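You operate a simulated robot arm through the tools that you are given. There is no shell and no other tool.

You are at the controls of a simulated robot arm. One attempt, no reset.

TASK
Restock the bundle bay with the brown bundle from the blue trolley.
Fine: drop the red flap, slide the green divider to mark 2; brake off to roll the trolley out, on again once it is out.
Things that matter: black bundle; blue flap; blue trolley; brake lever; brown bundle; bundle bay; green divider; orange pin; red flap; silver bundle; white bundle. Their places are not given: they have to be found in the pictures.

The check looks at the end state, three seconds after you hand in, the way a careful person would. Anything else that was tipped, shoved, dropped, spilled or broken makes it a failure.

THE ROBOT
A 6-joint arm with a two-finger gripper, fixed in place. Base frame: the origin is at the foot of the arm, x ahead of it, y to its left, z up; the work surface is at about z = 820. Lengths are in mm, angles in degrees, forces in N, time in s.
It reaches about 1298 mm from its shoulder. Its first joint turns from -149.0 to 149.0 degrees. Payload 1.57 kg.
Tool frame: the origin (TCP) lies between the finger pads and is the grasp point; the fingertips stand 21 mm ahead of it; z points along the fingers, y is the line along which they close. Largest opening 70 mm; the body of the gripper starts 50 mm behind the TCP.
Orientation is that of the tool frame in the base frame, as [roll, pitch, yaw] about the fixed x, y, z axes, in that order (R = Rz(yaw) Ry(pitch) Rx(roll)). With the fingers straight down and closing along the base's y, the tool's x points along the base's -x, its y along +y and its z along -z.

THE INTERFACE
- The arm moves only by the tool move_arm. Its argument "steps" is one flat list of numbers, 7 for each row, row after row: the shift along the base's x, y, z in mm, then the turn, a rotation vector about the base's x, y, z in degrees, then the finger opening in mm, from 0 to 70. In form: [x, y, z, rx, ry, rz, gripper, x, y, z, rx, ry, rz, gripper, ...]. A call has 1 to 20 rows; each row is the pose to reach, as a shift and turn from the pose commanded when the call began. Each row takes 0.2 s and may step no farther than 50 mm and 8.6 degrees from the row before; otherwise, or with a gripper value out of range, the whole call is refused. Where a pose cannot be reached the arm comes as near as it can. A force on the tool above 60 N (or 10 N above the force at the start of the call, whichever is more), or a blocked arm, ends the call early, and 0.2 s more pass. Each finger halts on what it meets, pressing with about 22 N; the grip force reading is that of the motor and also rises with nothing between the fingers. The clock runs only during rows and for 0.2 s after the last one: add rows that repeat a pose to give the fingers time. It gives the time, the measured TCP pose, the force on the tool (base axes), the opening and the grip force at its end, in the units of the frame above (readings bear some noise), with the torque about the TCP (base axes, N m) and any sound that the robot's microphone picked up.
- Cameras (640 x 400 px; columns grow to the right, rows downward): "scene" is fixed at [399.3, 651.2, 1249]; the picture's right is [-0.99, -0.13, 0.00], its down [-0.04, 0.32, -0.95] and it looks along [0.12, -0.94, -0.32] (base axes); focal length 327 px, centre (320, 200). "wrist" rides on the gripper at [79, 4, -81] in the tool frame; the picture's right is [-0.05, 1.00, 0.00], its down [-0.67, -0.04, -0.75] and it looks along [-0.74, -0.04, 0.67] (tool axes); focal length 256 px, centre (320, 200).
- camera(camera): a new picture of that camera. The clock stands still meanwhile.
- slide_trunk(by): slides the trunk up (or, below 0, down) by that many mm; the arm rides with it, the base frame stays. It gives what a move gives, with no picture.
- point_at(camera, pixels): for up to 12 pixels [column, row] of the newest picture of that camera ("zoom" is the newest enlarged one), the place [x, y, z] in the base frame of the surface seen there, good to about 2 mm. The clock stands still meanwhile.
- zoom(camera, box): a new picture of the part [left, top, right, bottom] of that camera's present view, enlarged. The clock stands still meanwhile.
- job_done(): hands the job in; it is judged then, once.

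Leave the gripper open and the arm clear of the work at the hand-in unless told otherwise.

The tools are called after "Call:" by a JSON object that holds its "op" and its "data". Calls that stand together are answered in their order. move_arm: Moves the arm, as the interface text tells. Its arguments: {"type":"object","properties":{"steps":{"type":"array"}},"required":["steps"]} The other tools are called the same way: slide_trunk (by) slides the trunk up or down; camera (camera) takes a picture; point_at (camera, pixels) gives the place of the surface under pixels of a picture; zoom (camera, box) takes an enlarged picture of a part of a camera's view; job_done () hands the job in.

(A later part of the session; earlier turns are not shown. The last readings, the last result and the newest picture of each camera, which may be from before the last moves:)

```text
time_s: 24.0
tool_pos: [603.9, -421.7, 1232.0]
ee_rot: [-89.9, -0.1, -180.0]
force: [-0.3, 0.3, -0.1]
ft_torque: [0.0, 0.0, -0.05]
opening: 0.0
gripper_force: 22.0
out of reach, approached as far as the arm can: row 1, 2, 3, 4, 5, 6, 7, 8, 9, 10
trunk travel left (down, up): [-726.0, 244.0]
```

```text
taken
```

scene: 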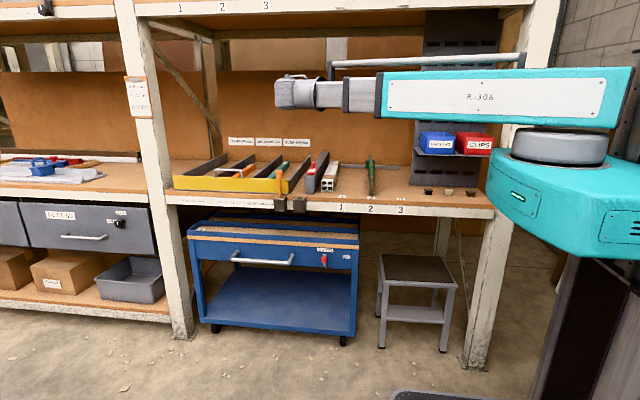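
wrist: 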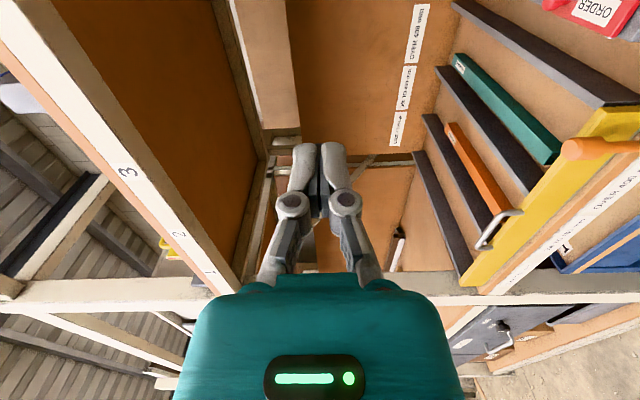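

The tool is horizontal pointing at -y (z=1232, so the wrist is 186 mm behind the TCP). The space below at y≈-420 is free. I lower the trunk by 690 to bring the fingers to the brake knob height (z≈541), well in front of the trolley.

Call:
{"op": "slide_trunk", "data": {"by": -690}}

Call:
{"op": "camera", "data": {"camera": "scene"}}

Call:
{"op": "camera", "data": {"camera": "wrist"}}

```text
refused: -690 is not a number from -400 to 400
```

```text
taken
```

scene: 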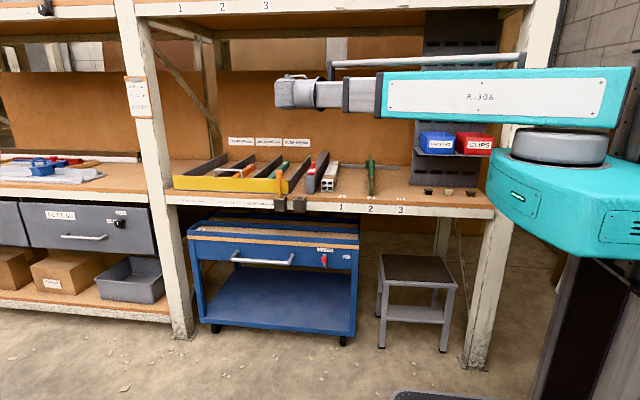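

```text
taken
```

wrist: 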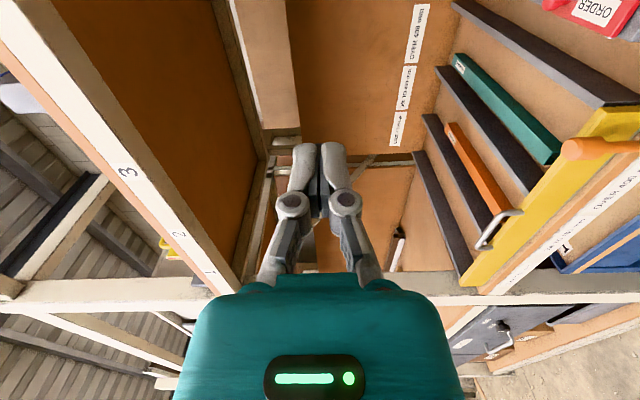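

The trunk moves at most 400 per call. I do it in two parts, 345 each, checking in between.

Call:
{"op": "slide_trunk", "data": {"by": -345}}

Call:
{"op": "camera", "data": {"camera": "scene"}}

```text
time_s: 27.4
tool_pos: [604.2, -422.7, 885.4]
ee_rot: [-90.0, 0.0, -179.9]
force: [-0.2, 0.2, -0.4]
ft_torque: [0.01, -0.02, 0.01]
opening: 0.0
gripper_force: 22.2
trunk travel left (down, up): [-381.0, 589.0]
```

```text
taken
```

scene: 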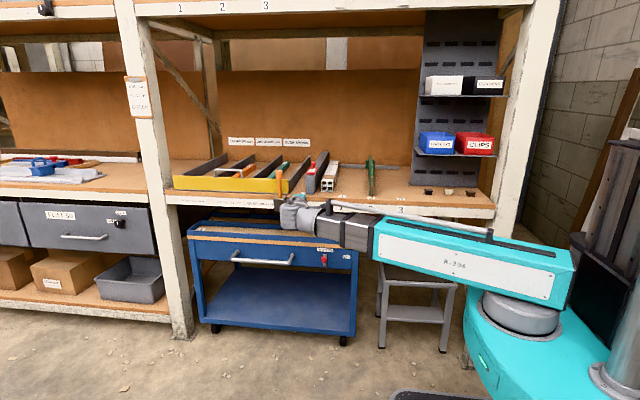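

I check where the stool and the robot's own platform are before lowering further.

Call:
{"op": "point_at", "data": {"camera": "scene", "pixels": [[380, 275], [383, 345], [443, 350], [415, 314], [440, 395], [395, 395], [480, 320], [420, 250], [560, 260], [330, 222], [295, 215], [440, 275]]}}

```text
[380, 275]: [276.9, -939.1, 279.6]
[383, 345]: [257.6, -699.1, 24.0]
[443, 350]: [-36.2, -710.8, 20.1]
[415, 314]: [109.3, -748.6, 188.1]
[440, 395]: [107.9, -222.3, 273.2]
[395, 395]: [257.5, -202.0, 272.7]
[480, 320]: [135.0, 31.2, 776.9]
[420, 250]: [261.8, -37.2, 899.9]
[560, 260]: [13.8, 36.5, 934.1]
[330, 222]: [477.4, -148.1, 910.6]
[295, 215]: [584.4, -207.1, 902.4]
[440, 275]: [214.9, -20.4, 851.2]
```

The stool (y<-699) and the platform top (z≈273) are clear of the boom. I lower another 345.

Call:
{"op": "slide_trunk", "data": {"by": -345}}

Call:
{"op": "camera", "data": {"camera": "scene"}}

Call:
{"op": "camera", "data": {"camera": "wrist"}}

```text
time_s: 30.8
tool_pos: [604.7, -422.0, 541.2]
ee_rot: [-90.0, -0.1, 179.9]
force: [-0.2, -0.5, 0.8]
ft_torque: [0.0, -0.01, -0.04]
opening: 0.0
gripper_force: 21.8
trunk travel left (down, up): [-36.0, 934.0]
```

```text
taken
```

scene: 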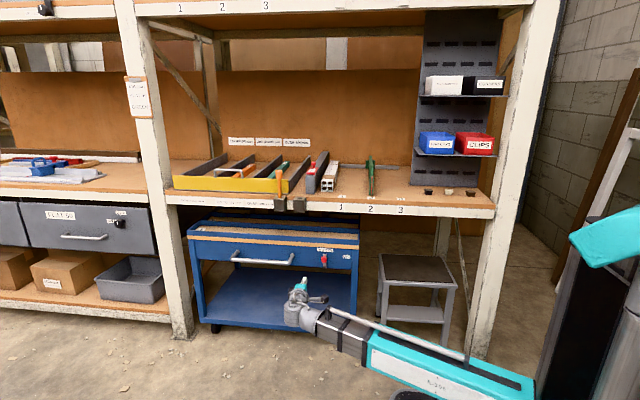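

```text
taken
```

wrist: 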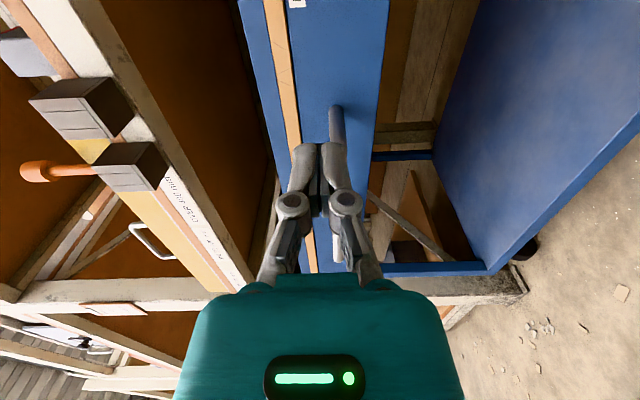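

The wrist view shows the trolley front; the lever is just out of view at the top. I move to about (500, -480) to see the lever with the wrist camera.

Call:
{"op": "move_arm", "data": {"steps": [-35, -20, 0, 0, 0, 0, 0, -70, -40, 0, 0, 0, 0, 0, -104, -58, 0, 0, 0, 0, 0, -104, -58, 0, 0, 0, 0, 0]}}

Call:
{"op": "camera", "data": {"camera": "wrist"}}

Call:
{"op": "zoom", "data": {"camera": "scene", "box": [290, 225, 370, 305]}}

```text
time_s: 31.8
tool_pos: [500.4, -478.8, 540.4]
ee_rot: [-90.2, 0.0, -180.0]
force: [-0.4, 0.2, -0.4]
ft_torque: [0.04, 0.0, -0.04]
opening: 0.0
gripper_force: 22.1
trunk travel left (down, up): [-36.0, 934.0]
```

```text
taken
```

wrist: 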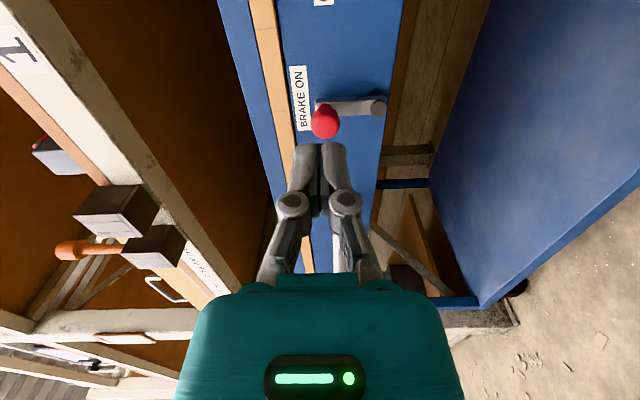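

```text
5.00 times, centred on (330, 265) of scene
```

zoom: 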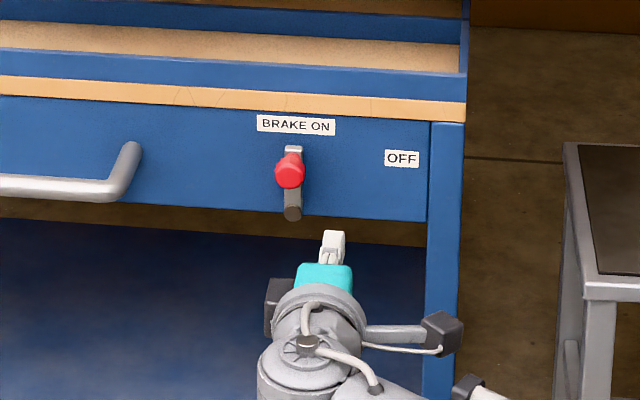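

Now I see the lever in the wrist view at (325–380, 105–120). I zoom on it and measure knob, lever and pivot.

Call:
{"op": "zoom", "data": {"camera": "wrist", "box": [270, 60, 410, 150]}}

Call:
{"op": "point_at", "data": {"camera": "zoom", "pixels": [[250, 285], [275, 260], [235, 310], [290, 300], [240, 200], [350, 205], [490, 210], [430, 210], [505, 190], [150, 100], [340, 300], [160, 320]]}}

Call:
{"op": "zoom", "data": {"camera": "scene", "box": [305, 240, 355, 275]}}

Call:
{"op": "point_at", "data": {"camera": "zoom", "pixels": [[205, 195], [200, 180], [215, 140], [212, 280], [210, 330], [490, 145], [535, 145], [450, 145], [215, 80]]}}

```text
4.44 times, centred on (340, 105) of wrist
```

zoom: 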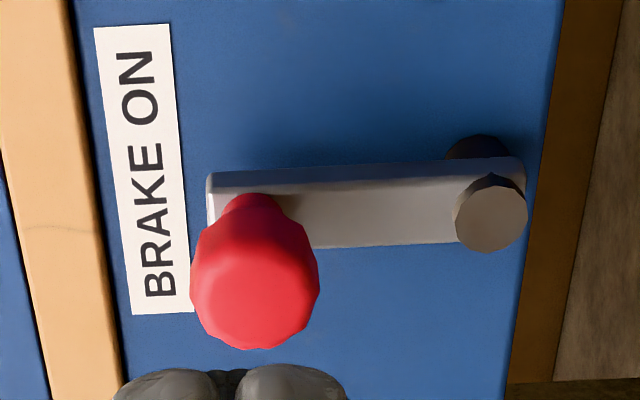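

```text
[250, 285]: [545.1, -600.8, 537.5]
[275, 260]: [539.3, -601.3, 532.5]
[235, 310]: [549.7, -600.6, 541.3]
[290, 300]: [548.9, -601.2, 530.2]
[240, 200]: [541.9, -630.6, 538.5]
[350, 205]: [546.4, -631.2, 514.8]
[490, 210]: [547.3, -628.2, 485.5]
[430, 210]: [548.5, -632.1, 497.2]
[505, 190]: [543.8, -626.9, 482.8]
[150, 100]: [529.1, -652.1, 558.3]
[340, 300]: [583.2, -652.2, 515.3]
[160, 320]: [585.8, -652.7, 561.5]
```

```text
11.43 times, centred on (330, 258) of scene
```

zoom: 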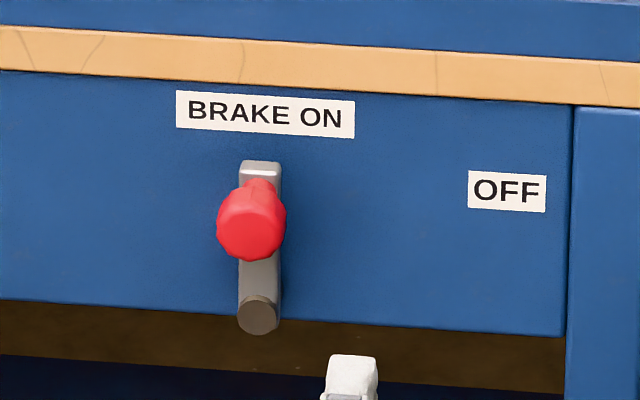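

```text
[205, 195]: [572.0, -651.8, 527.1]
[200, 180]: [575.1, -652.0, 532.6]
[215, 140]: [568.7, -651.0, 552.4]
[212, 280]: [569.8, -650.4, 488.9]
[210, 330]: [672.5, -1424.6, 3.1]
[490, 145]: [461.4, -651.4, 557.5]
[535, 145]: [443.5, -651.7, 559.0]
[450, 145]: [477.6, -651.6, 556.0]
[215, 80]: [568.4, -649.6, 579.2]
```

Pivot is at about (546, -628, 485), the knob centre at (546, -605, 536), radius about 15, lever arm about 51. The OFF label is at (460, 545), so OFF lies about 55–60° to the -x side. I lower the trunk 14 mm (finger z≈527), then go to the +x side of the knob at (590, -597).

Call:
{"op": "slide_trunk", "data": {"by": -14}}

Call:
{"op": "move_arm", "data": {"steps": [40, -10, 0, 0, 0, 0, 0, 80, -20, 0, 0, 0, 0, 0, 92, -40, 0, 0, 0, 0, 0, 92, -70, 0, 0, 0, 0, 0, 92, -100, 0, 0, 0, 0, 0, 92, -118, 0, 0, 0, 0, 0, 92, -118, 0, 0, 0, 0, 0]}}

Call:
{"op": "camera", "data": {"camera": "wrist"}}

Call:
{"op": "zoom", "data": {"camera": "scene", "box": [270, 225, 370, 300]}}

```text
time_s: 32.4
tool_pos: [500.7, -479.1, 526.6]
ee_rot: [-90.2, -0.1, -180.0]
force: [0.8, -0.7, 0.1]
ft_torque: [0.0, 0.01, 0.0]
opening: 0.0
gripper_force: 22.1
trunk travel left (down, up): [-22.0, 948.0]
```

```text
time_s: 34.0
tool_pos: [592.3, -597.2, 525.6]
ee_rot: [-90.2, 0.0, 180.0]
force: [-0.7, 0.0, 0.3]
ft_torque: [-0.02, 0.0, -0.01]
opening: 0.2
gripper_force: 22.1
trunk travel left (down, up): [-22.0, 948.0]
```

```text
taken
```

wrist: 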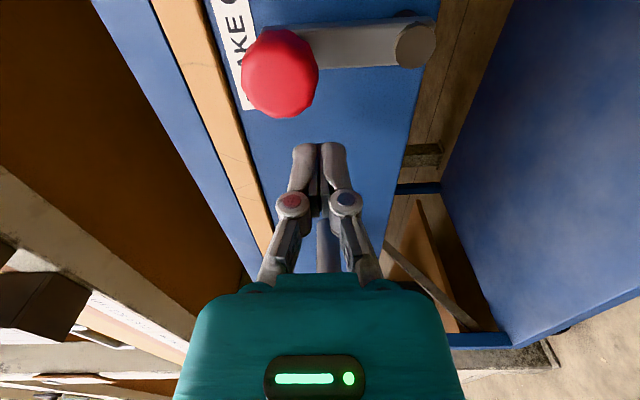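

```text
5.33 times, centred on (320, 262) of scene
```

zoom: 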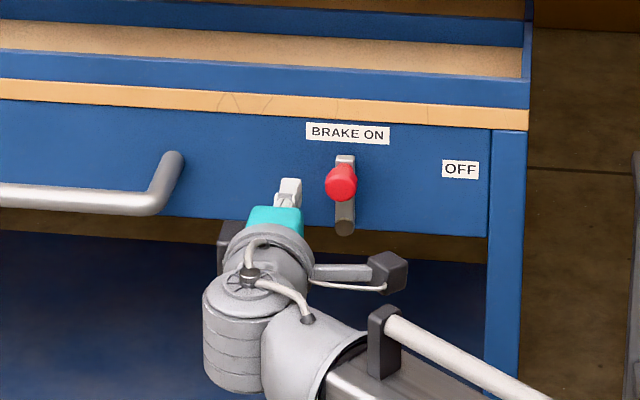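

The finger is beside the knob on its +x side. I push in -x in small steps to x≈530.

Call:
{"op": "move_arm", "data": {"steps": [-10, 0, 0, 0, 0, 0, 0, -18, 0, 0, 0, 0, 0, 0, -24, 0, 0, 0, 0, 0, 0, -30, 0, 0, 0, 0, 0, 0, -36, 0, 0, 0, 0, 0, 0, -42, 0, 0, 0, 0, 0, 0, -48, 0, 0, 0, 0, 0, 0, -54, 0, 0, 0, 0, 0, 0, -60, 0, 0, 0, 0, 0, 0]}}

Call:
{"op": "camera", "data": {"camera": "wrist"}}

Call:
{"op": "zoom", "data": {"camera": "scene", "box": [270, 225, 370, 300]}}

```text
time_s: 36.0
tool_pos: [532.3, -596.9, 525.3]
ee_rot: [-90.2, 0.1, 179.9]
force: [0.2, -0.7, -0.6]
ft_torque: [-0.03, -0.03, -0.01]
opening: 0.0
gripper_force: 28.6
trunk travel left (down, up): [-22.0, 948.0]
```

```text
taken
```

wrist: 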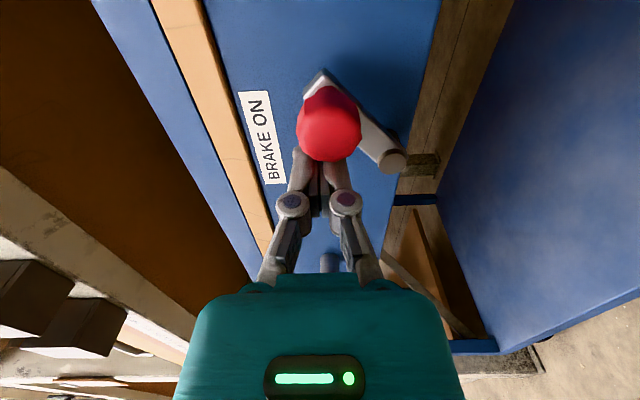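

```text
5.33 times, centred on (320, 262) of scene
```

zoom: 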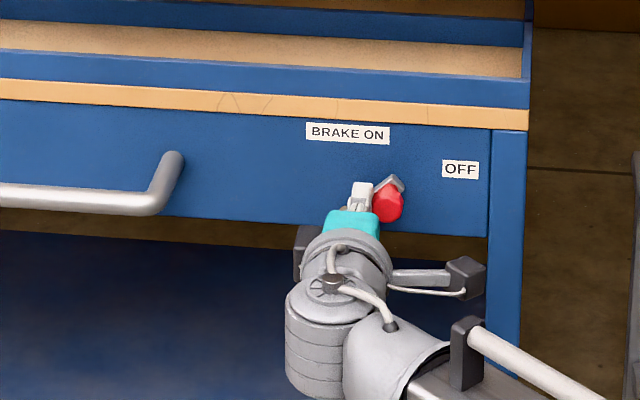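

The lever is about 45° over, without resistance. I push further in small steps.

Call:
{"op": "move_arm", "data": {"steps": [-4, 0, 0, 0, 0, 0, 0, -8, 0, 0, 0, 0, 0, 0, -12, 0, 0, 0, 0, 0, 0, -12, 0, 0, 0, 0, 0, 0]}}

Call:
{"op": "zoom", "data": {"camera": "scene", "box": [290, 235, 360, 285]}}

Call:
{"op": "camera", "data": {"camera": "wrist"}}

```text
time_s: 37.0
tool_pos: [524.0, -597.6, 526.3]
ee_rot: [-90.2, -0.1, -179.5]
force: [33.6, -4.6, 4.8]
ft_torque: [-0.09, -0.37, 0.39]
opening: 0.0
gripper_force: 28.9
trunk travel left (down, up): [-22.0, 948.0]
```

```text
8.00 times, centred on (325, 260) of scene
```

zoom: 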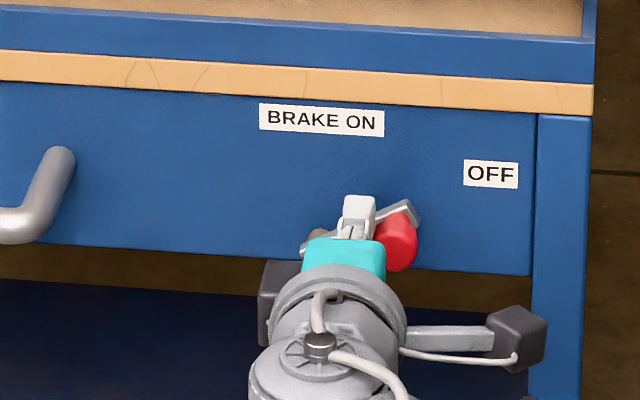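

```text
taken
```

wrist: 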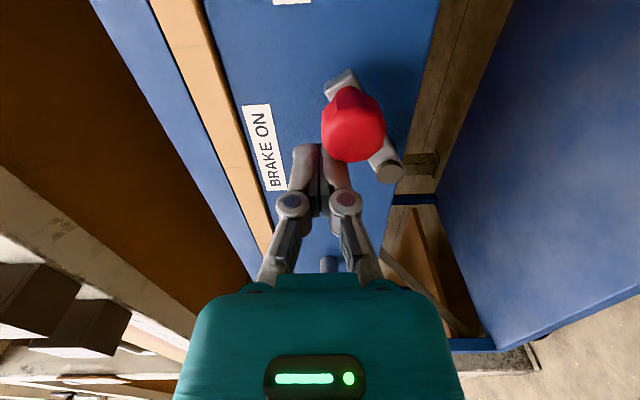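

Force rose to 33 N at x=524: the lever seems to be at its stop. I back off +x a little and measure the lever.

Call:
{"op": "move_arm", "data": {"steps": [8, 0, 0, 0, 0, 0, 0, 20, 10, 0, 0, 0, 0, 0, 20, 40, 0, 0, 0, 0, 0, 20, 80, 0, 0, 0, 0, 0, 0, 110, 0, 0, 0, 0, 0, -20, 120, 0, 0, 0, 0, 0, -20, 120, 0, 0, 0, 0, 0]}}

Call:
{"op": "zoom", "data": {"camera": "scene", "box": [290, 235, 360, 285]}}

Call:
{"op": "zoom", "data": {"camera": "wrist", "box": [250, 40, 450, 160]}}

```text
time_s: 38.6
tool_pos: [500.3, -477.0, 527.0]
ee_rot: [-89.9, 0.0, -180.0]
force: [0.3, 0.2, 0.0]
ft_torque: [-0.02, 0.0, 0.04]
opening: 0.1
gripper_force: 28.7
trunk travel left (down, up): [-22.0, 948.0]
```

```text
8.00 times, centred on (325, 260) of scene
```

zoom: 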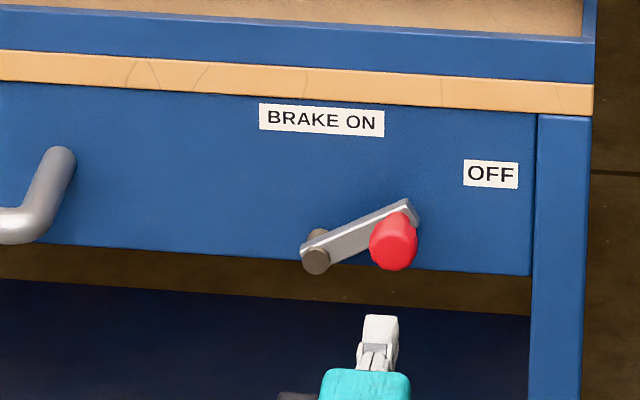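

```text
3.20 times, centred on (350, 100) of wrist
```

zoom: 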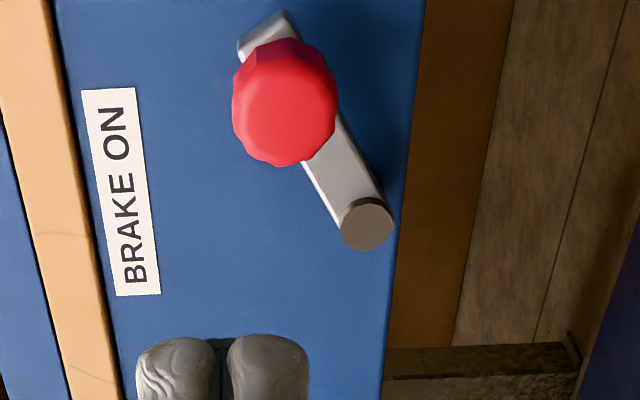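

The lever now points at OFF. Next the trolley handle: I measure its bar in the scene picture.

Call:
{"op": "zoom", "data": {"camera": "scene", "box": [220, 235, 310, 280]}}

Call:
{"op": "point_at", "data": {"camera": "zoom", "pixels": [[120, 180], [200, 187], [300, 195], [400, 203], [480, 207], [505, 170], [520, 125], [112, 125], [300, 185], [300, 205], [400, 193], [400, 213]]}}

```text
7.11 times, centred on (265, 258) of scene
```

zoom: 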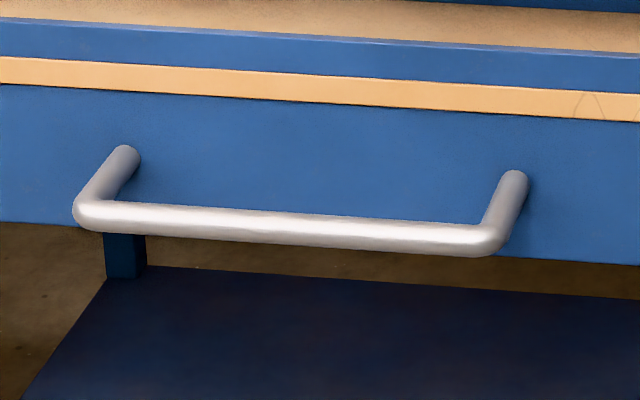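

```text
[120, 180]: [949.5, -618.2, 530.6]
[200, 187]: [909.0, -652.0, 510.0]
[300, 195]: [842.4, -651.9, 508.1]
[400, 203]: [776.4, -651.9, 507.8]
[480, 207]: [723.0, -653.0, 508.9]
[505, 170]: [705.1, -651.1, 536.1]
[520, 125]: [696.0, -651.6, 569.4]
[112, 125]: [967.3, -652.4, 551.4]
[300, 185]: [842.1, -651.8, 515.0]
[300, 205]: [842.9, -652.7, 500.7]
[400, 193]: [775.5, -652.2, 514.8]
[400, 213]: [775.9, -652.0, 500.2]
```

Call:
{"op": "point_at", "data": {"camera": "zoom", "pixels": [[120, 215], [200, 220], [300, 226], [400, 234], [470, 239], [300, 214], [300, 240], [400, 222], [400, 247], [512, 185], [100, 200]]}}

```text
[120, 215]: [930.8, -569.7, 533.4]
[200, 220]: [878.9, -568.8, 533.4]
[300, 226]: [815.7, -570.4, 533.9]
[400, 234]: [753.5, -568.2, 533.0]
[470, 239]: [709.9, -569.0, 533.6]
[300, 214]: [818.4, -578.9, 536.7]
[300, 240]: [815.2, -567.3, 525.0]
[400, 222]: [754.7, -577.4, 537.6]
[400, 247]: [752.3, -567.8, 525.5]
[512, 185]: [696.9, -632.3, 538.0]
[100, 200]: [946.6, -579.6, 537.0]
```

The handle bar's centre is y≈-577, z≈529, about 18 mm thick, from x≈705 to 945. I'll hook it with the tool tilted 60° below horizontal so the wrist stays clear of the bench. First I raise the trunk 234 (wrist z≈760).

Call:
{"op": "slide_trunk", "data": {"by": 234}}

Call:
{"op": "move_arm", "data": {"steps": [0, 0, 0, 8.5, 0, 0, 0, 0, 0, 0, 17, 0, 0, 0, 0, 0, 0, 25.5, 0, 0, 0, 0, 0, 0, 34, 0, 0, 0, 0, 0, 0, 42.5, 0, 0, 0, 0, 0, 0, 51, 0, 0, 0, 0, 0, 0, 60, 0, 0, 0, 0, 0, 0, 60, 0, 0, 0]}}

```text
time_s: 41.0
tool_pos: [500.2, -477.7, 760.5]
ee_rot: [-89.9, 0.0, -180.0]
force: [-0.7, 0.5, -0.1]
ft_torque: [-0.01, 0.01, 0.0]
opening: 0.0
gripper_force: 28.3
trunk travel left (down, up): [-256.0, 714.0]
```

```text
refused: row 7 steps farther than a row can; nothing moved
```

Row 7 was 9° — too much. I redo the tilt with even 7.5° steps.

Call:
{"op": "move_arm", "data": {"steps": [0, 0, 0, 7.5, 0, 0, 0, 0, 0, 0, 15, 0, 0, 0, 0, 0, 0, 22.5, 0, 0, 0, 0, 0, 0, 30, 0, 0, 0, 0, 0, 0, 37.5, 0, 0, 0, 0, 0, 0, 45, 0, 0, 0, 0, 0, 0, 52.5, 0, 0, 0, 0, 0, 0, 60, 0, 0, 0, 0, 0, 0, 60, 0, 0, 0]}}

```text
time_s: 43.0
tool_pos: [498.1, -472.3, 599.2]
ee_rot: [-150.1, 0.0, 179.9]
force: [0.8, -0.3, 0.4]
ft_torque: [0.01, 0.0, 0.03]
opening: 0.0
gripper_force: 28.8
out of reach, approached as far as the arm can: row 1, 2, 3, 4, 5, 6, 7, 8, 9
trunk travel left (down, up): [-256.0, 714.0]
```

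The tilt is done: z=599, as predicted. I move +324 in x to the middle of the handle, opening the fingers to 66, still in front of it.

Call:
{"op": "move_arm", "data": {"steps": [45, 0, 0, 0, 0, 0, 0, 90, 0, 0, 0, 0, 0, 10, 135, 0, 0, 0, 0, 0, 20, 180, 0, 0, 0, 0, 0, 30, 225, 0, 0, 0, 0, 0, 40, 270, 0, 0, 0, 0, 0, 50, 315, 0, 0, 0, 0, 0, 60, 324, 0, 0, 0, 0, 0, 66, 324, 0, 0, 0, 0, 0, 66]}}

Call:
{"op": "camera", "data": {"camera": "wrist"}}

Call:
{"op": "camera", "data": {"camera": "scene"}}

```text
time_s: 45.0
tool_pos: [823.6, -469.8, 600.1]
ee_rot: [-150.1, 0.0, 180.0]
force: [0.2, 0.4, 0.9]
ft_torque: [0.03, -0.02, 0.01]
opening: 66.0
gripper_force: 0.1
out of reach, approached as far as the arm can: row 4, 5, 6, 8, 9
trunk travel left (down, up): [-256.0, 714.0]
```

```text
taken
```

wrist: 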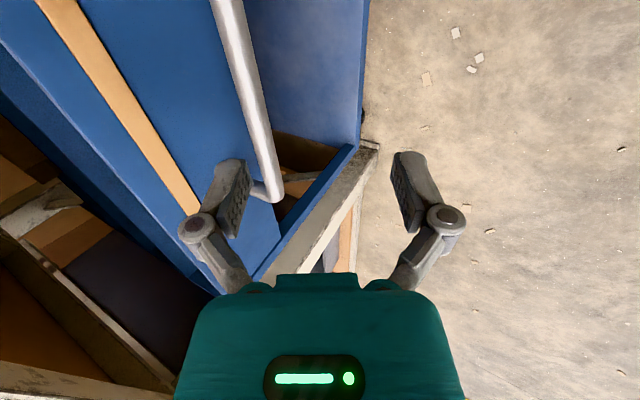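

```text
taken
```

scene: 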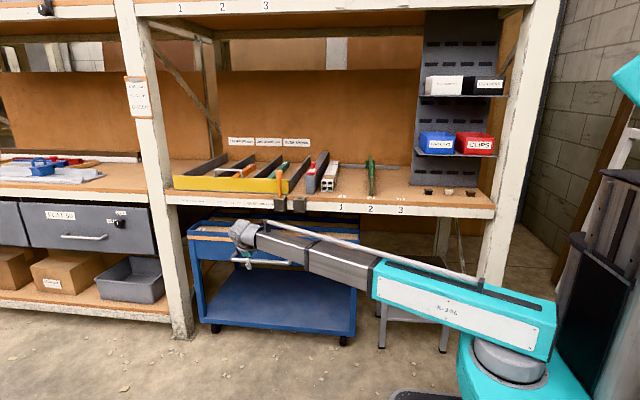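

The handle bar is ahead of the fingers. I move -107 in y so the open fingers are above the bar (tips at z≈566+, bar top 538).

Call:
{"op": "move_arm", "data": {"steps": [0, -36, 0, 0, 0, 0, 66, 0, -72, 0, 0, 0, 0, 66, 0, -107, 0, 0, 0, 0, 66, 0, -107, 0, 0, 0, 0, 66]}}

Call:
{"op": "camera", "data": {"camera": "wrist"}}

Call:
{"op": "zoom", "data": {"camera": "scene", "box": [200, 190, 330, 280]}}

```text
time_s: 46.0
tool_pos: [823.7, -577.8, 600.1]
ee_rot: [-150.0, 0.0, -180.0]
force: [-0.2, -0.1, 0.0]
ft_torque: [0.0, -0.02, 0.0]
opening: 66.1
gripper_force: 0.1
trunk travel left (down, up): [-256.0, 714.0]
```

```text
taken
```

wrist: 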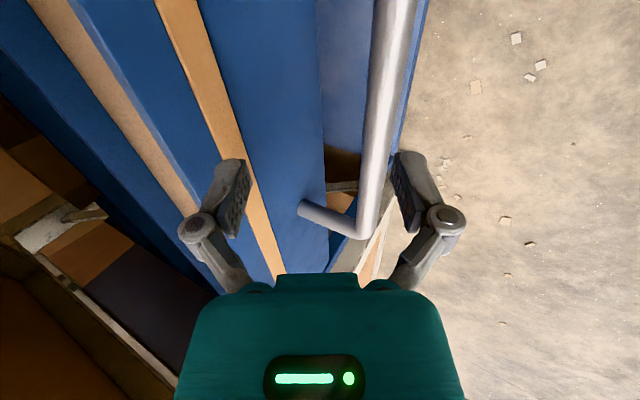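

```text
4.44 times, centred on (265, 235) of scene
```

zoom: 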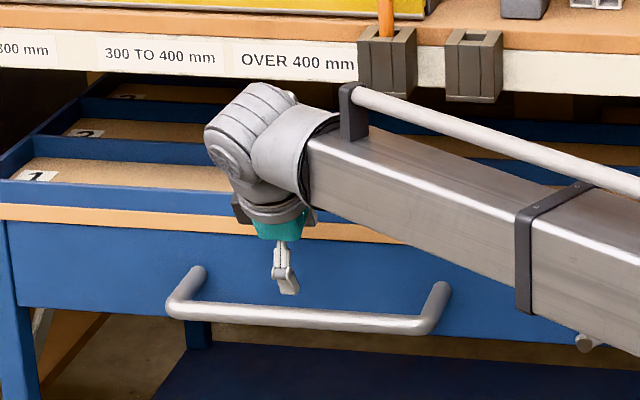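

The bar will pass between the finger tips on a straight descent. I lower the trunk 71 mm.

Call:
{"op": "slide_trunk", "data": {"by": -71}}

Call:
{"op": "camera", "data": {"camera": "wrist"}}

Call:
{"op": "zoom", "data": {"camera": "scene", "box": [200, 190, 330, 280]}}

```text
time_s: 47.1
tool_pos: [824.0, -578.3, 529.8]
ee_rot: [-149.9, 0.1, -180.0]
force: [-0.1, 0.9, -0.6]
ft_torque: [0.01, -0.03, 0.01]
opening: 65.9
gripper_force: 0.0
trunk travel left (down, up): [-185.0, 785.0]
```

```text
taken
```

wrist: 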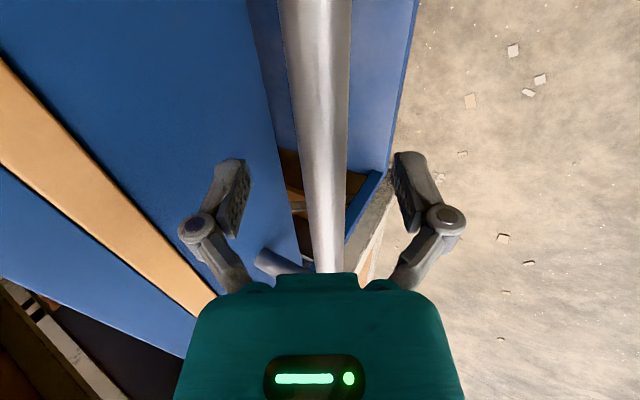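

```text
4.44 times, centred on (265, 235) of scene
```

zoom: 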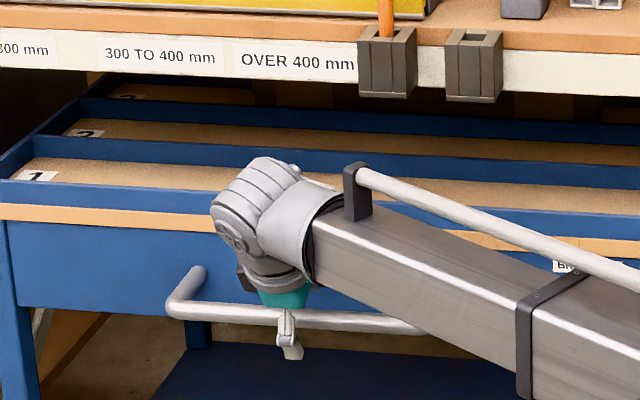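

The bar is between the fingers. I close on it.

Call:
{"op": "move_arm", "data": {"steps": [0, 0, 0, 0, 0, 0, 45, 0, 0, 0, 0, 0, 0, 25, 0, 0, 0, 0, 0, 0, 5, 0, 0, 0, 0, 0, 0, 0, 0, 0, 0, 0, 0, 0, 0, 0, 0, 0, 0, 0, 0, 0]}}

```text
time_s: 48.5
tool_pos: [824.4, -577.5, 528.3]
ee_rot: [-150.0, 0.0, -179.9]
force: [-6.4, 18.0, -8.8]
ft_torque: [0.15, -0.28, 0.16]
opening: 19.3
gripper_force: 32.3
trunk travel left (down, up): [-185.0, 785.0]
```

The bar is held (opening 19.3). I pull gently +y by 60 mm to see if the trolley rolls.

Call:
{"op": "move_arm", "data": {"steps": [0, 3, 0, 0, 0, 0, 0, 0, 8, 0, 0, 0, 0, 0, 0, 15, 0, 0, 0, 0, 0, 0, 24, 0, 0, 0, 0, 0, 0, 33, 0, 0, 0, 0, 0, 0, 42, 0, 0, 0, 0, 0, 0, 51, 0, 0, 0, 0, 0, 0, 60, 0, 0, 0, 0, 0]}}

Call:
{"op": "camera", "data": {"camera": "scene"}}

```text
time_s: 50.3
tool_pos: [824.2, -515.7, 527.4]
ee_rot: [-150.0, 0.0, 179.9]
force: [2.2, 0.0, -2.1]
ft_torque: [-0.15, 0.45, -0.23]
opening: 19.1
gripper_force: 32.2
trunk travel left (down, up): [-185.0, 785.0]
```

```text
taken
```

scene: 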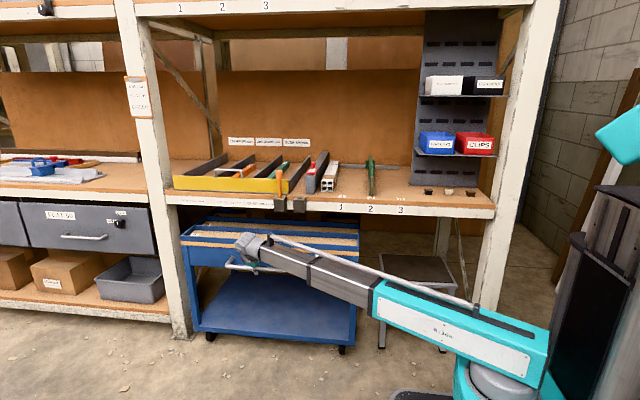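

The trolley rolls easily (60 mm out). I keep pulling, 15 mm per row, another 270 mm.

Call:
{"op": "move_arm", "data": {"steps": [0, 4, 0, 0, 0, 0, 0, 0, 12, 0, 0, 0, 0, 0, 0, 24, 0, 0, 0, 0, 0, 0, 39, 0, 0, 0, 0, 0, 0, 54, 0, 0, 0, 0, 0, 0, 70, 0, 0, 0, 0, 0, 0, 86, 0, 0, 0, 0, 0, 0, 102, 0, 0, 0, 0, 0, 0, 118, 0, 0, 0, 0, 0, 0, 134, 0, 0, 0, 0, 0, 0, 150, 0, 0, 0, 0, 0, 0, 166, 0, 0, 0, 0, 0, 0, 182, 0, 0, 0, 0, 0, 0, 198, 0, 0, 0, 0, 0, 0, 214, 0, 0, 0, 0, 0, 0, 230, 0, 0, 0, 0, 0, 0, 246, 0, 0, 0, 0, 0, 0, 258, 0, 0, 0, 0, 0, 0, 266, 0, 0, 0, 0, 0, 0, 270, 0, 0, 0, 0, 0]}}

Call:
{"op": "camera", "data": {"camera": "scene"}}

Call:
{"op": "camera", "data": {"camera": "wrist"}}

```text
time_s: 54.5
tool_pos: [823.8, -248.6, 528.4]
ee_rot: [-150.0, -0.1, -180.0]
force: [-5.5, -6.5, -6.3]
ft_torque: [-0.1, -0.46, 0.24]
opening: 19.1
gripper_force: 32.6
trunk travel left (down, up): [-185.0, 785.0]
```

```text
taken
```

scene: 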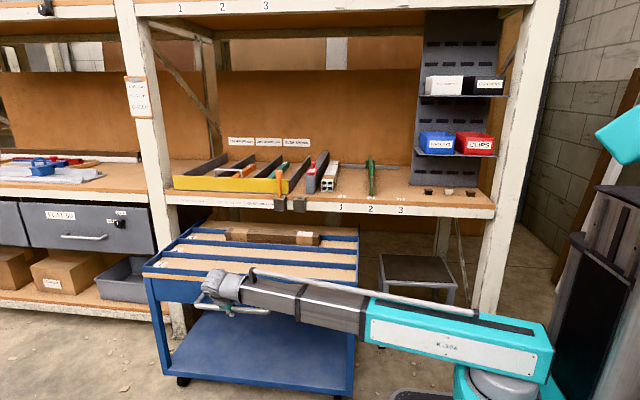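

```text
taken
```

wrist: 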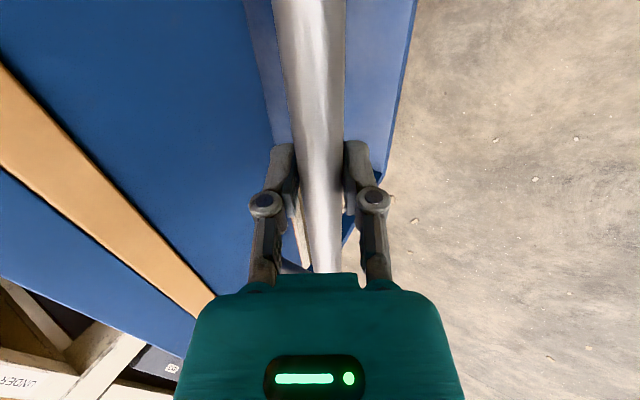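

The trolley is 330 mm out and a brown bundle appears in a back lane. I zoom in to read the lanes.

Call:
{"op": "zoom", "data": {"camera": "scene", "box": [140, 205, 370, 300]}}

Call:
{"op": "point_at", "data": {"camera": "zoom", "pixels": [[280, 75], [450, 90], [470, 80], [130, 90], [100, 115], [70, 145], [40, 175], [560, 100], [250, 60], [400, 65], [590, 75], [200, 45]]}}

```text
2.78 times, centred on (255, 252) of scene
```

zoom: 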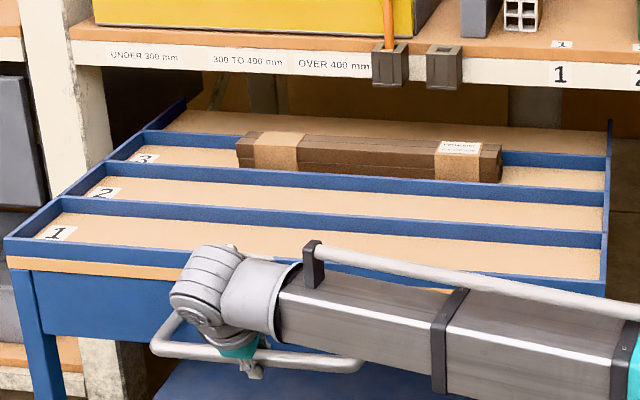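

```text
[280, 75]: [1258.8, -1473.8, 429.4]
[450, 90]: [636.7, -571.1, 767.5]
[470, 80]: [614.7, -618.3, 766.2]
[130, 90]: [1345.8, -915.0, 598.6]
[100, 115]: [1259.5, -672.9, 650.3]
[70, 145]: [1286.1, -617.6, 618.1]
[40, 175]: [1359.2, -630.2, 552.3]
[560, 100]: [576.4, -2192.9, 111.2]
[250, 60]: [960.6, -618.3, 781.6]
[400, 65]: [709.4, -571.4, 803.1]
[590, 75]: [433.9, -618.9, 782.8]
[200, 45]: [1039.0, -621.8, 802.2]
```

Call:
{"op": "point_at", "data": {"camera": "zoom", "pixels": [[270, 140], [330, 145], [370, 150], [440, 150], [490, 155], [490, 170], [370, 165], [245, 150], [300, 100], [500, 120], [300, 190], [300, 230]]}}

Call:
{"op": "zoom", "data": {"camera": "scene", "box": [210, 215, 340, 260]}}

```text
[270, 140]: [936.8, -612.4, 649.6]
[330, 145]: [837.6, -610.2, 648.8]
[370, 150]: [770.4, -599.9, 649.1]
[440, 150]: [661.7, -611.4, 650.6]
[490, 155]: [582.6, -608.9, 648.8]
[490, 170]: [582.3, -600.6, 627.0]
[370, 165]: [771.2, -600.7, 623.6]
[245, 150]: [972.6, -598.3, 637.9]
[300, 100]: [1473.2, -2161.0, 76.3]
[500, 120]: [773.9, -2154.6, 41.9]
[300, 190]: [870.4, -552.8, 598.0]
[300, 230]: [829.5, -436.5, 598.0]
```

```text
4.92 times, centred on (275, 238) of scene
```

zoom: 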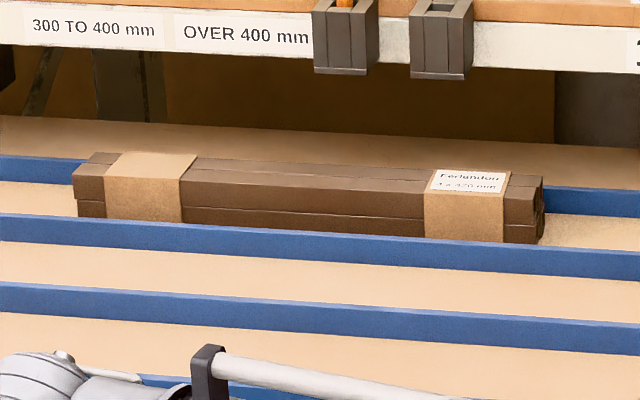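

The brown bundle is in lane 3: x≈572–990, y≈-650…-600, top z≈650. It's still under the bench edge, so I pull the trolley out further, 200 mm more.

Call:
{"op": "move_arm", "data": {"steps": [0, 4, 0, 0, 0, 0, 0, 0, 12, 0, 0, 0, 0, 0, 0, 22, 0, 0, 0, 0, 0, 0, 33, 0, 0, 0, 0, 0, 0, 44, 0, 0, 0, 0, 0, 0, 56, 0, 0, 0, 0, 0, 0, 68, 0, 0, 0, 0, 0, 0, 80, 0, 0, 0, 0, 0, 0, 92, 0, 0, 0, 0, 0, 0, 104, 0, 0, 0, 0, 0, 0, 116, 0, 0, 0, 0, 0, 0, 128, 0, 0, 0, 0, 0, 0, 140, 0, 0, 0, 0, 0, 0, 152, 0, 0, 0, 0, 0, 0, 164, 0, 0, 0, 0, 0, 0, 176, 0, 0, 0, 0, 0, 0, 186, 0, 0, 0, 0, 0, 0, 193, 0, 0, 0, 0, 0, 0, 198, 0, 0, 0, 0, 0, 0, 200, 0, 0, 0, 0, 0]}}

Call:
{"op": "camera", "data": {"camera": "scene"}}

Call:
{"op": "camera", "data": {"camera": "wrist"}}

```text
time_s: 56.8
tool_pos: [823.8, -154.0, 530.9]
ee_rot: [-148.8, 0.1, 179.6]
force: [-0.3, -11.3, 2.1]
ft_torque: [0.03, -0.02, 0.34]
opening: 19.3
gripper_force: 32.1
trunk travel left (down, up): [-185.0, 785.0]
stopped in row 11: the force on the tool passed its limit at 76 N (the readings are from after the stop); the commanded pose is now the measured one
```

```text
taken
```

scene: 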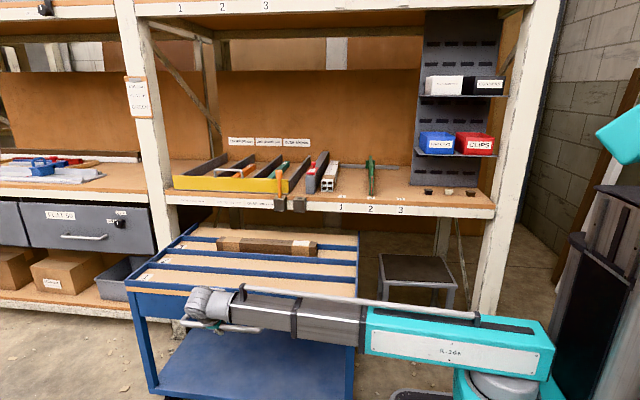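

```text
taken
```

wrist: 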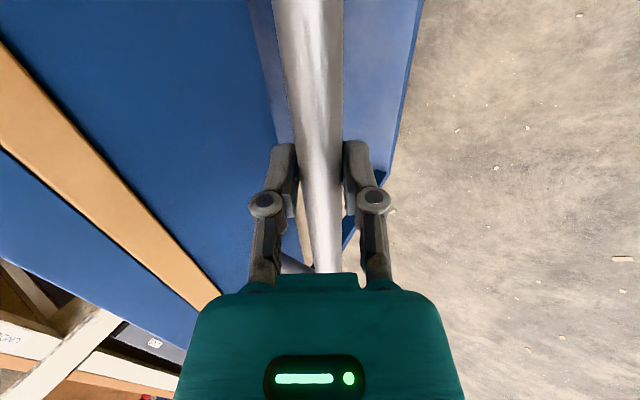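

The pull stopped with a hard stop at handle y=-154, 423 mm out — the end of the trolley's travel. I open the fingers to let go of the bar.

Call:
{"op": "move_arm", "data": {"steps": [0, 0, 0, 0, 0, 0, 30, 0, 0, 0, 0, 0, 0, 45, 0, 0, 0, 0, 0, 0, 60, 0, 0, 0, 0, 0, 0, 66, 0, 0, 0, 0, 0, 0, 66]}}

Call:
{"op": "camera", "data": {"camera": "wrist"}}

Call:
{"op": "zoom", "data": {"camera": "scene", "box": [120, 210, 370, 350]}}

```text
time_s: 58.0
tool_pos: [824.4, -153.4, 531.3]
ee_rot: [-148.9, 0.1, 179.6]
force: [0.0, -0.1, 0.2]
ft_torque: [0.0, 0.03, 0.0]
opening: 66.2
gripper_force: 0.0
trunk travel left (down, up): [-185.0, 785.0]
```

```text
taken
```

wrist: 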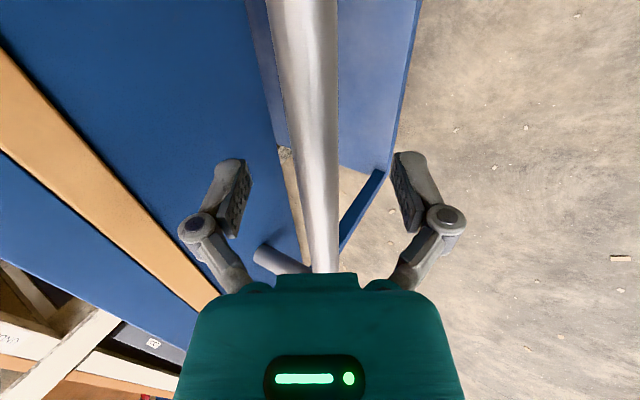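

```text
2.56 times, centred on (245, 280) of scene
```

zoom: 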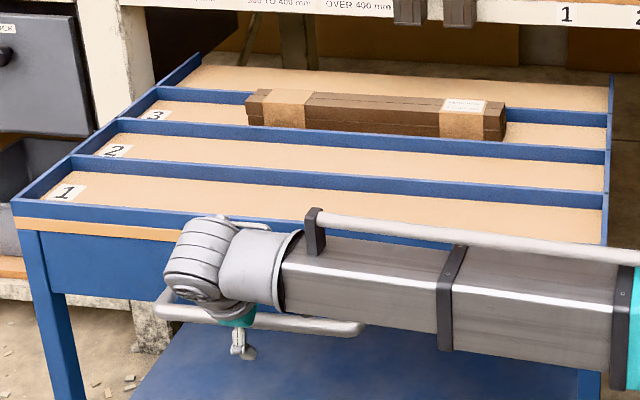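

I raise the trunk 75 mm straight up off the bar, the reverse of the way in.

Call:
{"op": "slide_trunk", "data": {"by": 75}}

Call:
{"op": "camera", "data": {"camera": "scene"}}

Call:
{"op": "point_at", "data": {"camera": "scene", "pixels": [[210, 325], [232, 327], [260, 247], [300, 252], [313, 252], [219, 247], [240, 265], [250, 285], [140, 300], [335, 390], [168, 398], [350, 345]]}}

```text
time_s: 59.1
tool_pos: [824.2, -153.1, 605.0]
ee_rot: [-148.9, 0.1, 179.7]
force: [0.0, -0.4, -0.1]
ft_torque: [-0.02, -0.01, 0.02]
opening: 66.0
gripper_force: 0.1
trunk travel left (down, up): [-260.0, 710.0]
```

```text
taken
```

scene: 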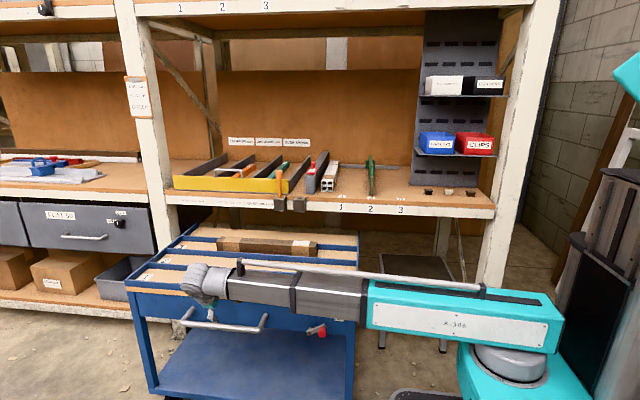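

```text
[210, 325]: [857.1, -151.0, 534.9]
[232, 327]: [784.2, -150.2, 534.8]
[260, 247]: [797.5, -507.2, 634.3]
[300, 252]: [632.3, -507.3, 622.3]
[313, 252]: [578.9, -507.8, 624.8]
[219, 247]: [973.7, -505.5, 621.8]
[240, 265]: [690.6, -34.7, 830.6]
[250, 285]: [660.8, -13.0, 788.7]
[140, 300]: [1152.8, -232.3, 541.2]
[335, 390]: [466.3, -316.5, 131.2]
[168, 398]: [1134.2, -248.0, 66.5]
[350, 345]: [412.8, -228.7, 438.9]
```

The trolley front is now at y≈-230 and the lever at about (316, 330) still points to OFF. Now the brake back on. I back off +120 in y and bring the tool to horizontal with the fingers closed.

Call:
{"op": "move_arm", "data": {"steps": [0, 30, 0, 0, 0, 0, 50, 0, 60, 0, 0, 0, 0, 30, 0, 90, 0, -8.4, 0, 0, 10, 0, 120, 0, -16.8, 0, 0, 0, 0, 120, 0, -25.2, 0, 0, 0, 0, 120, 0, -33.6, 0, 0, 0, 0, 120, 0, -42, 0, 0, 0, 0, 120, 0, -50.4, 0, 0, 0, 0, 120, 0, -58.9, 0, 0, 0, 0, 120, 0, -58.9, 0, 0, 0]}}

```text
time_s: 61.3
tool_pos: [821.7, -36.3, 764.5]
ee_rot: [-90.0, 0.4, 179.9]
force: [0.9, -0.1, 0.0]
ft_torque: [0.01, -0.02, 0.02]
opening: 0.0
gripper_force: 21.8
out of reach, approached as far as the arm can: row 3, 4, 5, 6, 7, 8, 9, 10
trunk travel left (down, up): [-260.0, 710.0]
```

Tool horizontal at z=764. Now I turn it -30° about z (pointing -y and a bit to -x) and move toward the lever's -x side, staying high, to test the boom's shortest reach.

Call:
{"op": "move_arm", "data": {"steps": [-46, -4, 0, 0, 0, -6, 0, -92, -8, 0, 0, 0, -12, 0, -138, -12, 0, 0, 0, -18, 0, -184, -16, 0, 0, 0, -24, 0, -230, -20, 0, 0, 0, -30, 0, -262, -24, 0, 0, 0, -30, 0, -300, -40, 0, 0, 0, -30, 0, -330, -60, 0, 0, 0, -30, 0, -352, -80, 0, 0, 0, -30, 0, -352, -80, 0, 0, 0, -30, 0]}}

Call:
{"op": "camera", "data": {"camera": "scene"}}

```text
time_s: 63.5
tool_pos: [477.0, -201.6, 764.6]
ee_rot: [-90.0, 0.4, 150.3]
force: [-0.3, 0.0, 0.2]
ft_torque: [-0.01, -0.02, 0.02]
opening: 0.0
gripper_force: 21.4
out of reach, approached as far as the arm can: row 3, 4, 5, 6, 7, 8, 9, 10
trunk travel left (down, up): [-260.0, 710.0]
```

```text
taken
```

scene: 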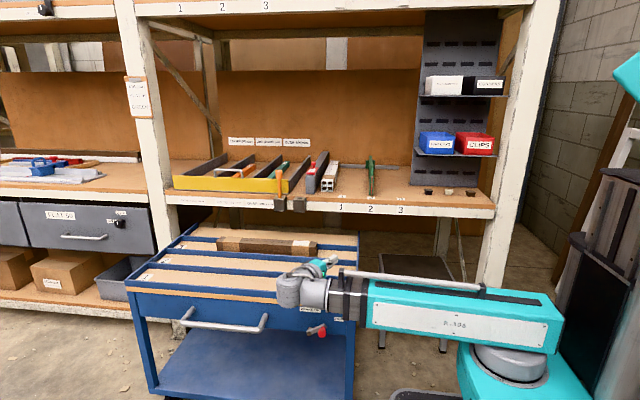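

The boom is fully retracted here (shortest wrist radius ≈571), so I can't come at the knob's -x side straight. Plan: open the gripper and use the far (-x) finger's inner face on the knob, with the tool only about 20° yawed. I back off and roll the tool 90° so the fingers close sideways, with the camera on top.

Call:
{"op": "move_arm", "data": {"steps": [13, 13, 0, 4.09, 7.09, 0, 0, 26, 26, 0, 8.18, 14.17, 0, 0, 39, 39, 0, 12.27, 21.26, 0, 0, 52, 52, 0, 16.36, 28.34, 0, 0, 65, 65, 0, 20.45, 35.43, 0, 0, 78, 78, 0, 24.55, 42.51, 0, 10, 91, 91, 0, 28.64, 49.6, 0, 20, 104, 104, 0, 32.73, 56.68, 0, 30, 117, 117, 0, 36.82, 63.77, 0, 40, 130, 130, 0, 40.91, 70.85, 0, 50, 143, 141, 0, 45, 77.94, 0, 60, 143, 141, 0, 45, 77.94, 0, 70, 143, 141, 0, 45, 77.94, 0, 70]}}

Call:
{"op": "camera", "data": {"camera": "wrist"}}

```text
time_s: 66.3
tool_pos: [628.5, -171.7, 764.4]
ee_rot: [-75.6, -89.7, 140.2]
force: [-0.5, -0.2, -0.6]
ft_torque: [0.01, 0.02, -0.01]
opening: 69.8
gripper_force: 0.1
out of reach, approached as far as the arm can: row 1, 2, 3, 4, 5, 6, 7, 8, 9, 10, 11, 12, 13
trunk travel left (down, up): [-260.0, 710.0]
```

```text
taken
```

wrist: 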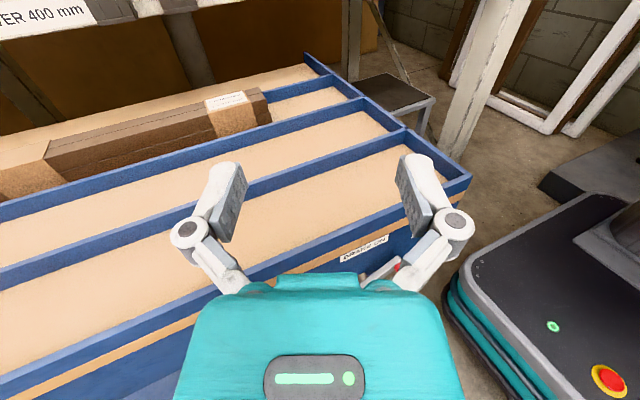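

The tool rolled; its heading settled about 25° off -y because of a wrist limit (tool at most ~115° from the boom). I now set the heading to about 17° with a 6° downward tilt, at about (600, -110), fingers fully open.

Call:
{"op": "move_arm", "data": {"steps": [-10, 20, 0, 1.9, -0.7, 2.8, 70, -20, 40, 0, 3.7, -1.4, 5.6, 70, -28, 62, 0, 5.61, -2.17, 8.4, 70, -28, 62, 0, 5.61, -2.17, 8.4, 70]}}

Call:
{"op": "camera", "data": {"camera": "wrist"}}

```text
time_s: 67.3
tool_pos: [600.1, -107.4, 746.5]
ee_rot: [-176.9, -84.1, -110.2]
force: [0.2, 0.1, -0.2]
ft_torque: [0.02, 0.03, -0.02]
opening: 69.9
gripper_force: 0.1
out of reach, approached as far as the arm can: row 1, 2, 3, 4
trunk travel left (down, up): [-260.0, 710.0]
```

```text
taken
```

wrist: 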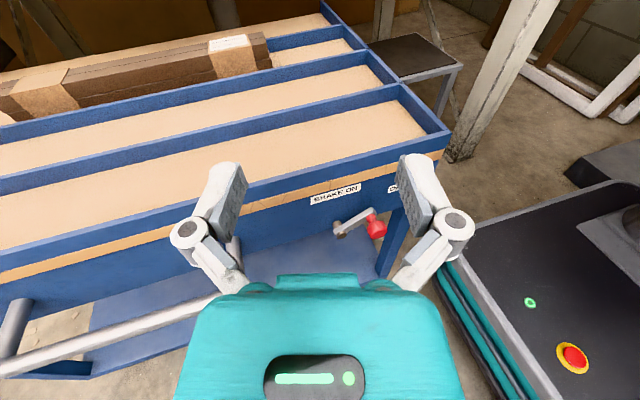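

Heading and tilt are as wanted. I measure the lever's present place from this view, then lower.

Call:
{"op": "zoom", "data": {"camera": "wrist", "box": [310, 180, 420, 260]}}

Call:
{"op": "point_at", "data": {"camera": "zoom", "pixels": [[370, 260], [395, 275], [370, 245], [395, 290], [180, 260], [270, 225], [360, 190], [345, 170], [100, 80], [250, 300]]}}

Call:
{"op": "slide_trunk", "data": {"by": -200}}

Call:
{"op": "camera", "data": {"camera": "scene"}}

```text
5.00 times, centred on (365, 220) of wrist
```

zoom: 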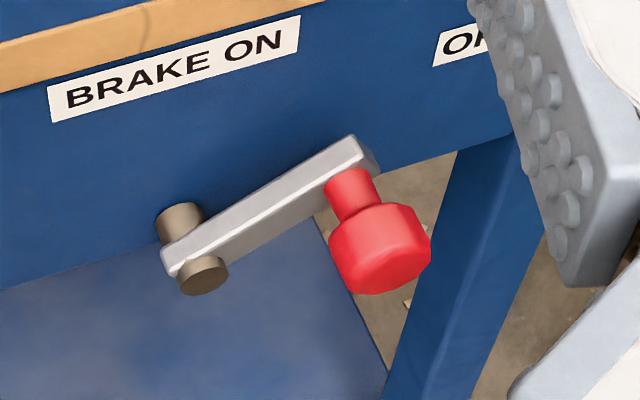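

```text
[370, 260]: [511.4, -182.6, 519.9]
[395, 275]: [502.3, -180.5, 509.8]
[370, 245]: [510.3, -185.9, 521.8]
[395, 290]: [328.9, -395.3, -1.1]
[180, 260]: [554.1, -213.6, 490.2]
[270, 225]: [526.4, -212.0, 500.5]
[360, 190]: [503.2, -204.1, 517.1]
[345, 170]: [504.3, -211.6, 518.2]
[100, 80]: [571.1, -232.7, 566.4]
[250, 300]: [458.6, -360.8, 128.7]
```

```text
time_s: 69.5
tool_pos: [600.3, -108.4, 545.5]
ee_rot: [-176.9, -84.1, -110.2]
force: [0.3, 0.8, 0.1]
ft_torque: [0.0, -0.01, -0.01]
opening: 70.1
gripper_force: 0.0
trunk travel left (down, up): [-60.0, 910.0]
```

```text
taken
```

scene: 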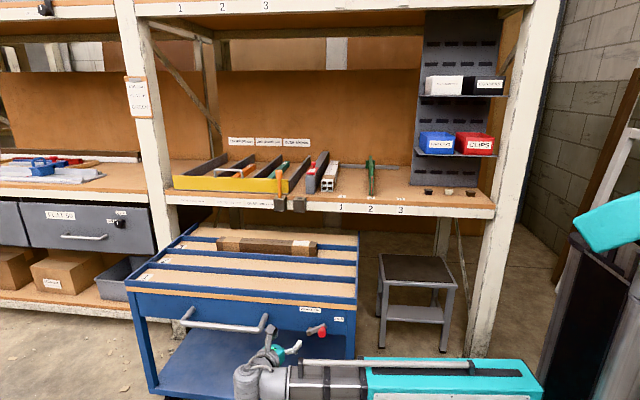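

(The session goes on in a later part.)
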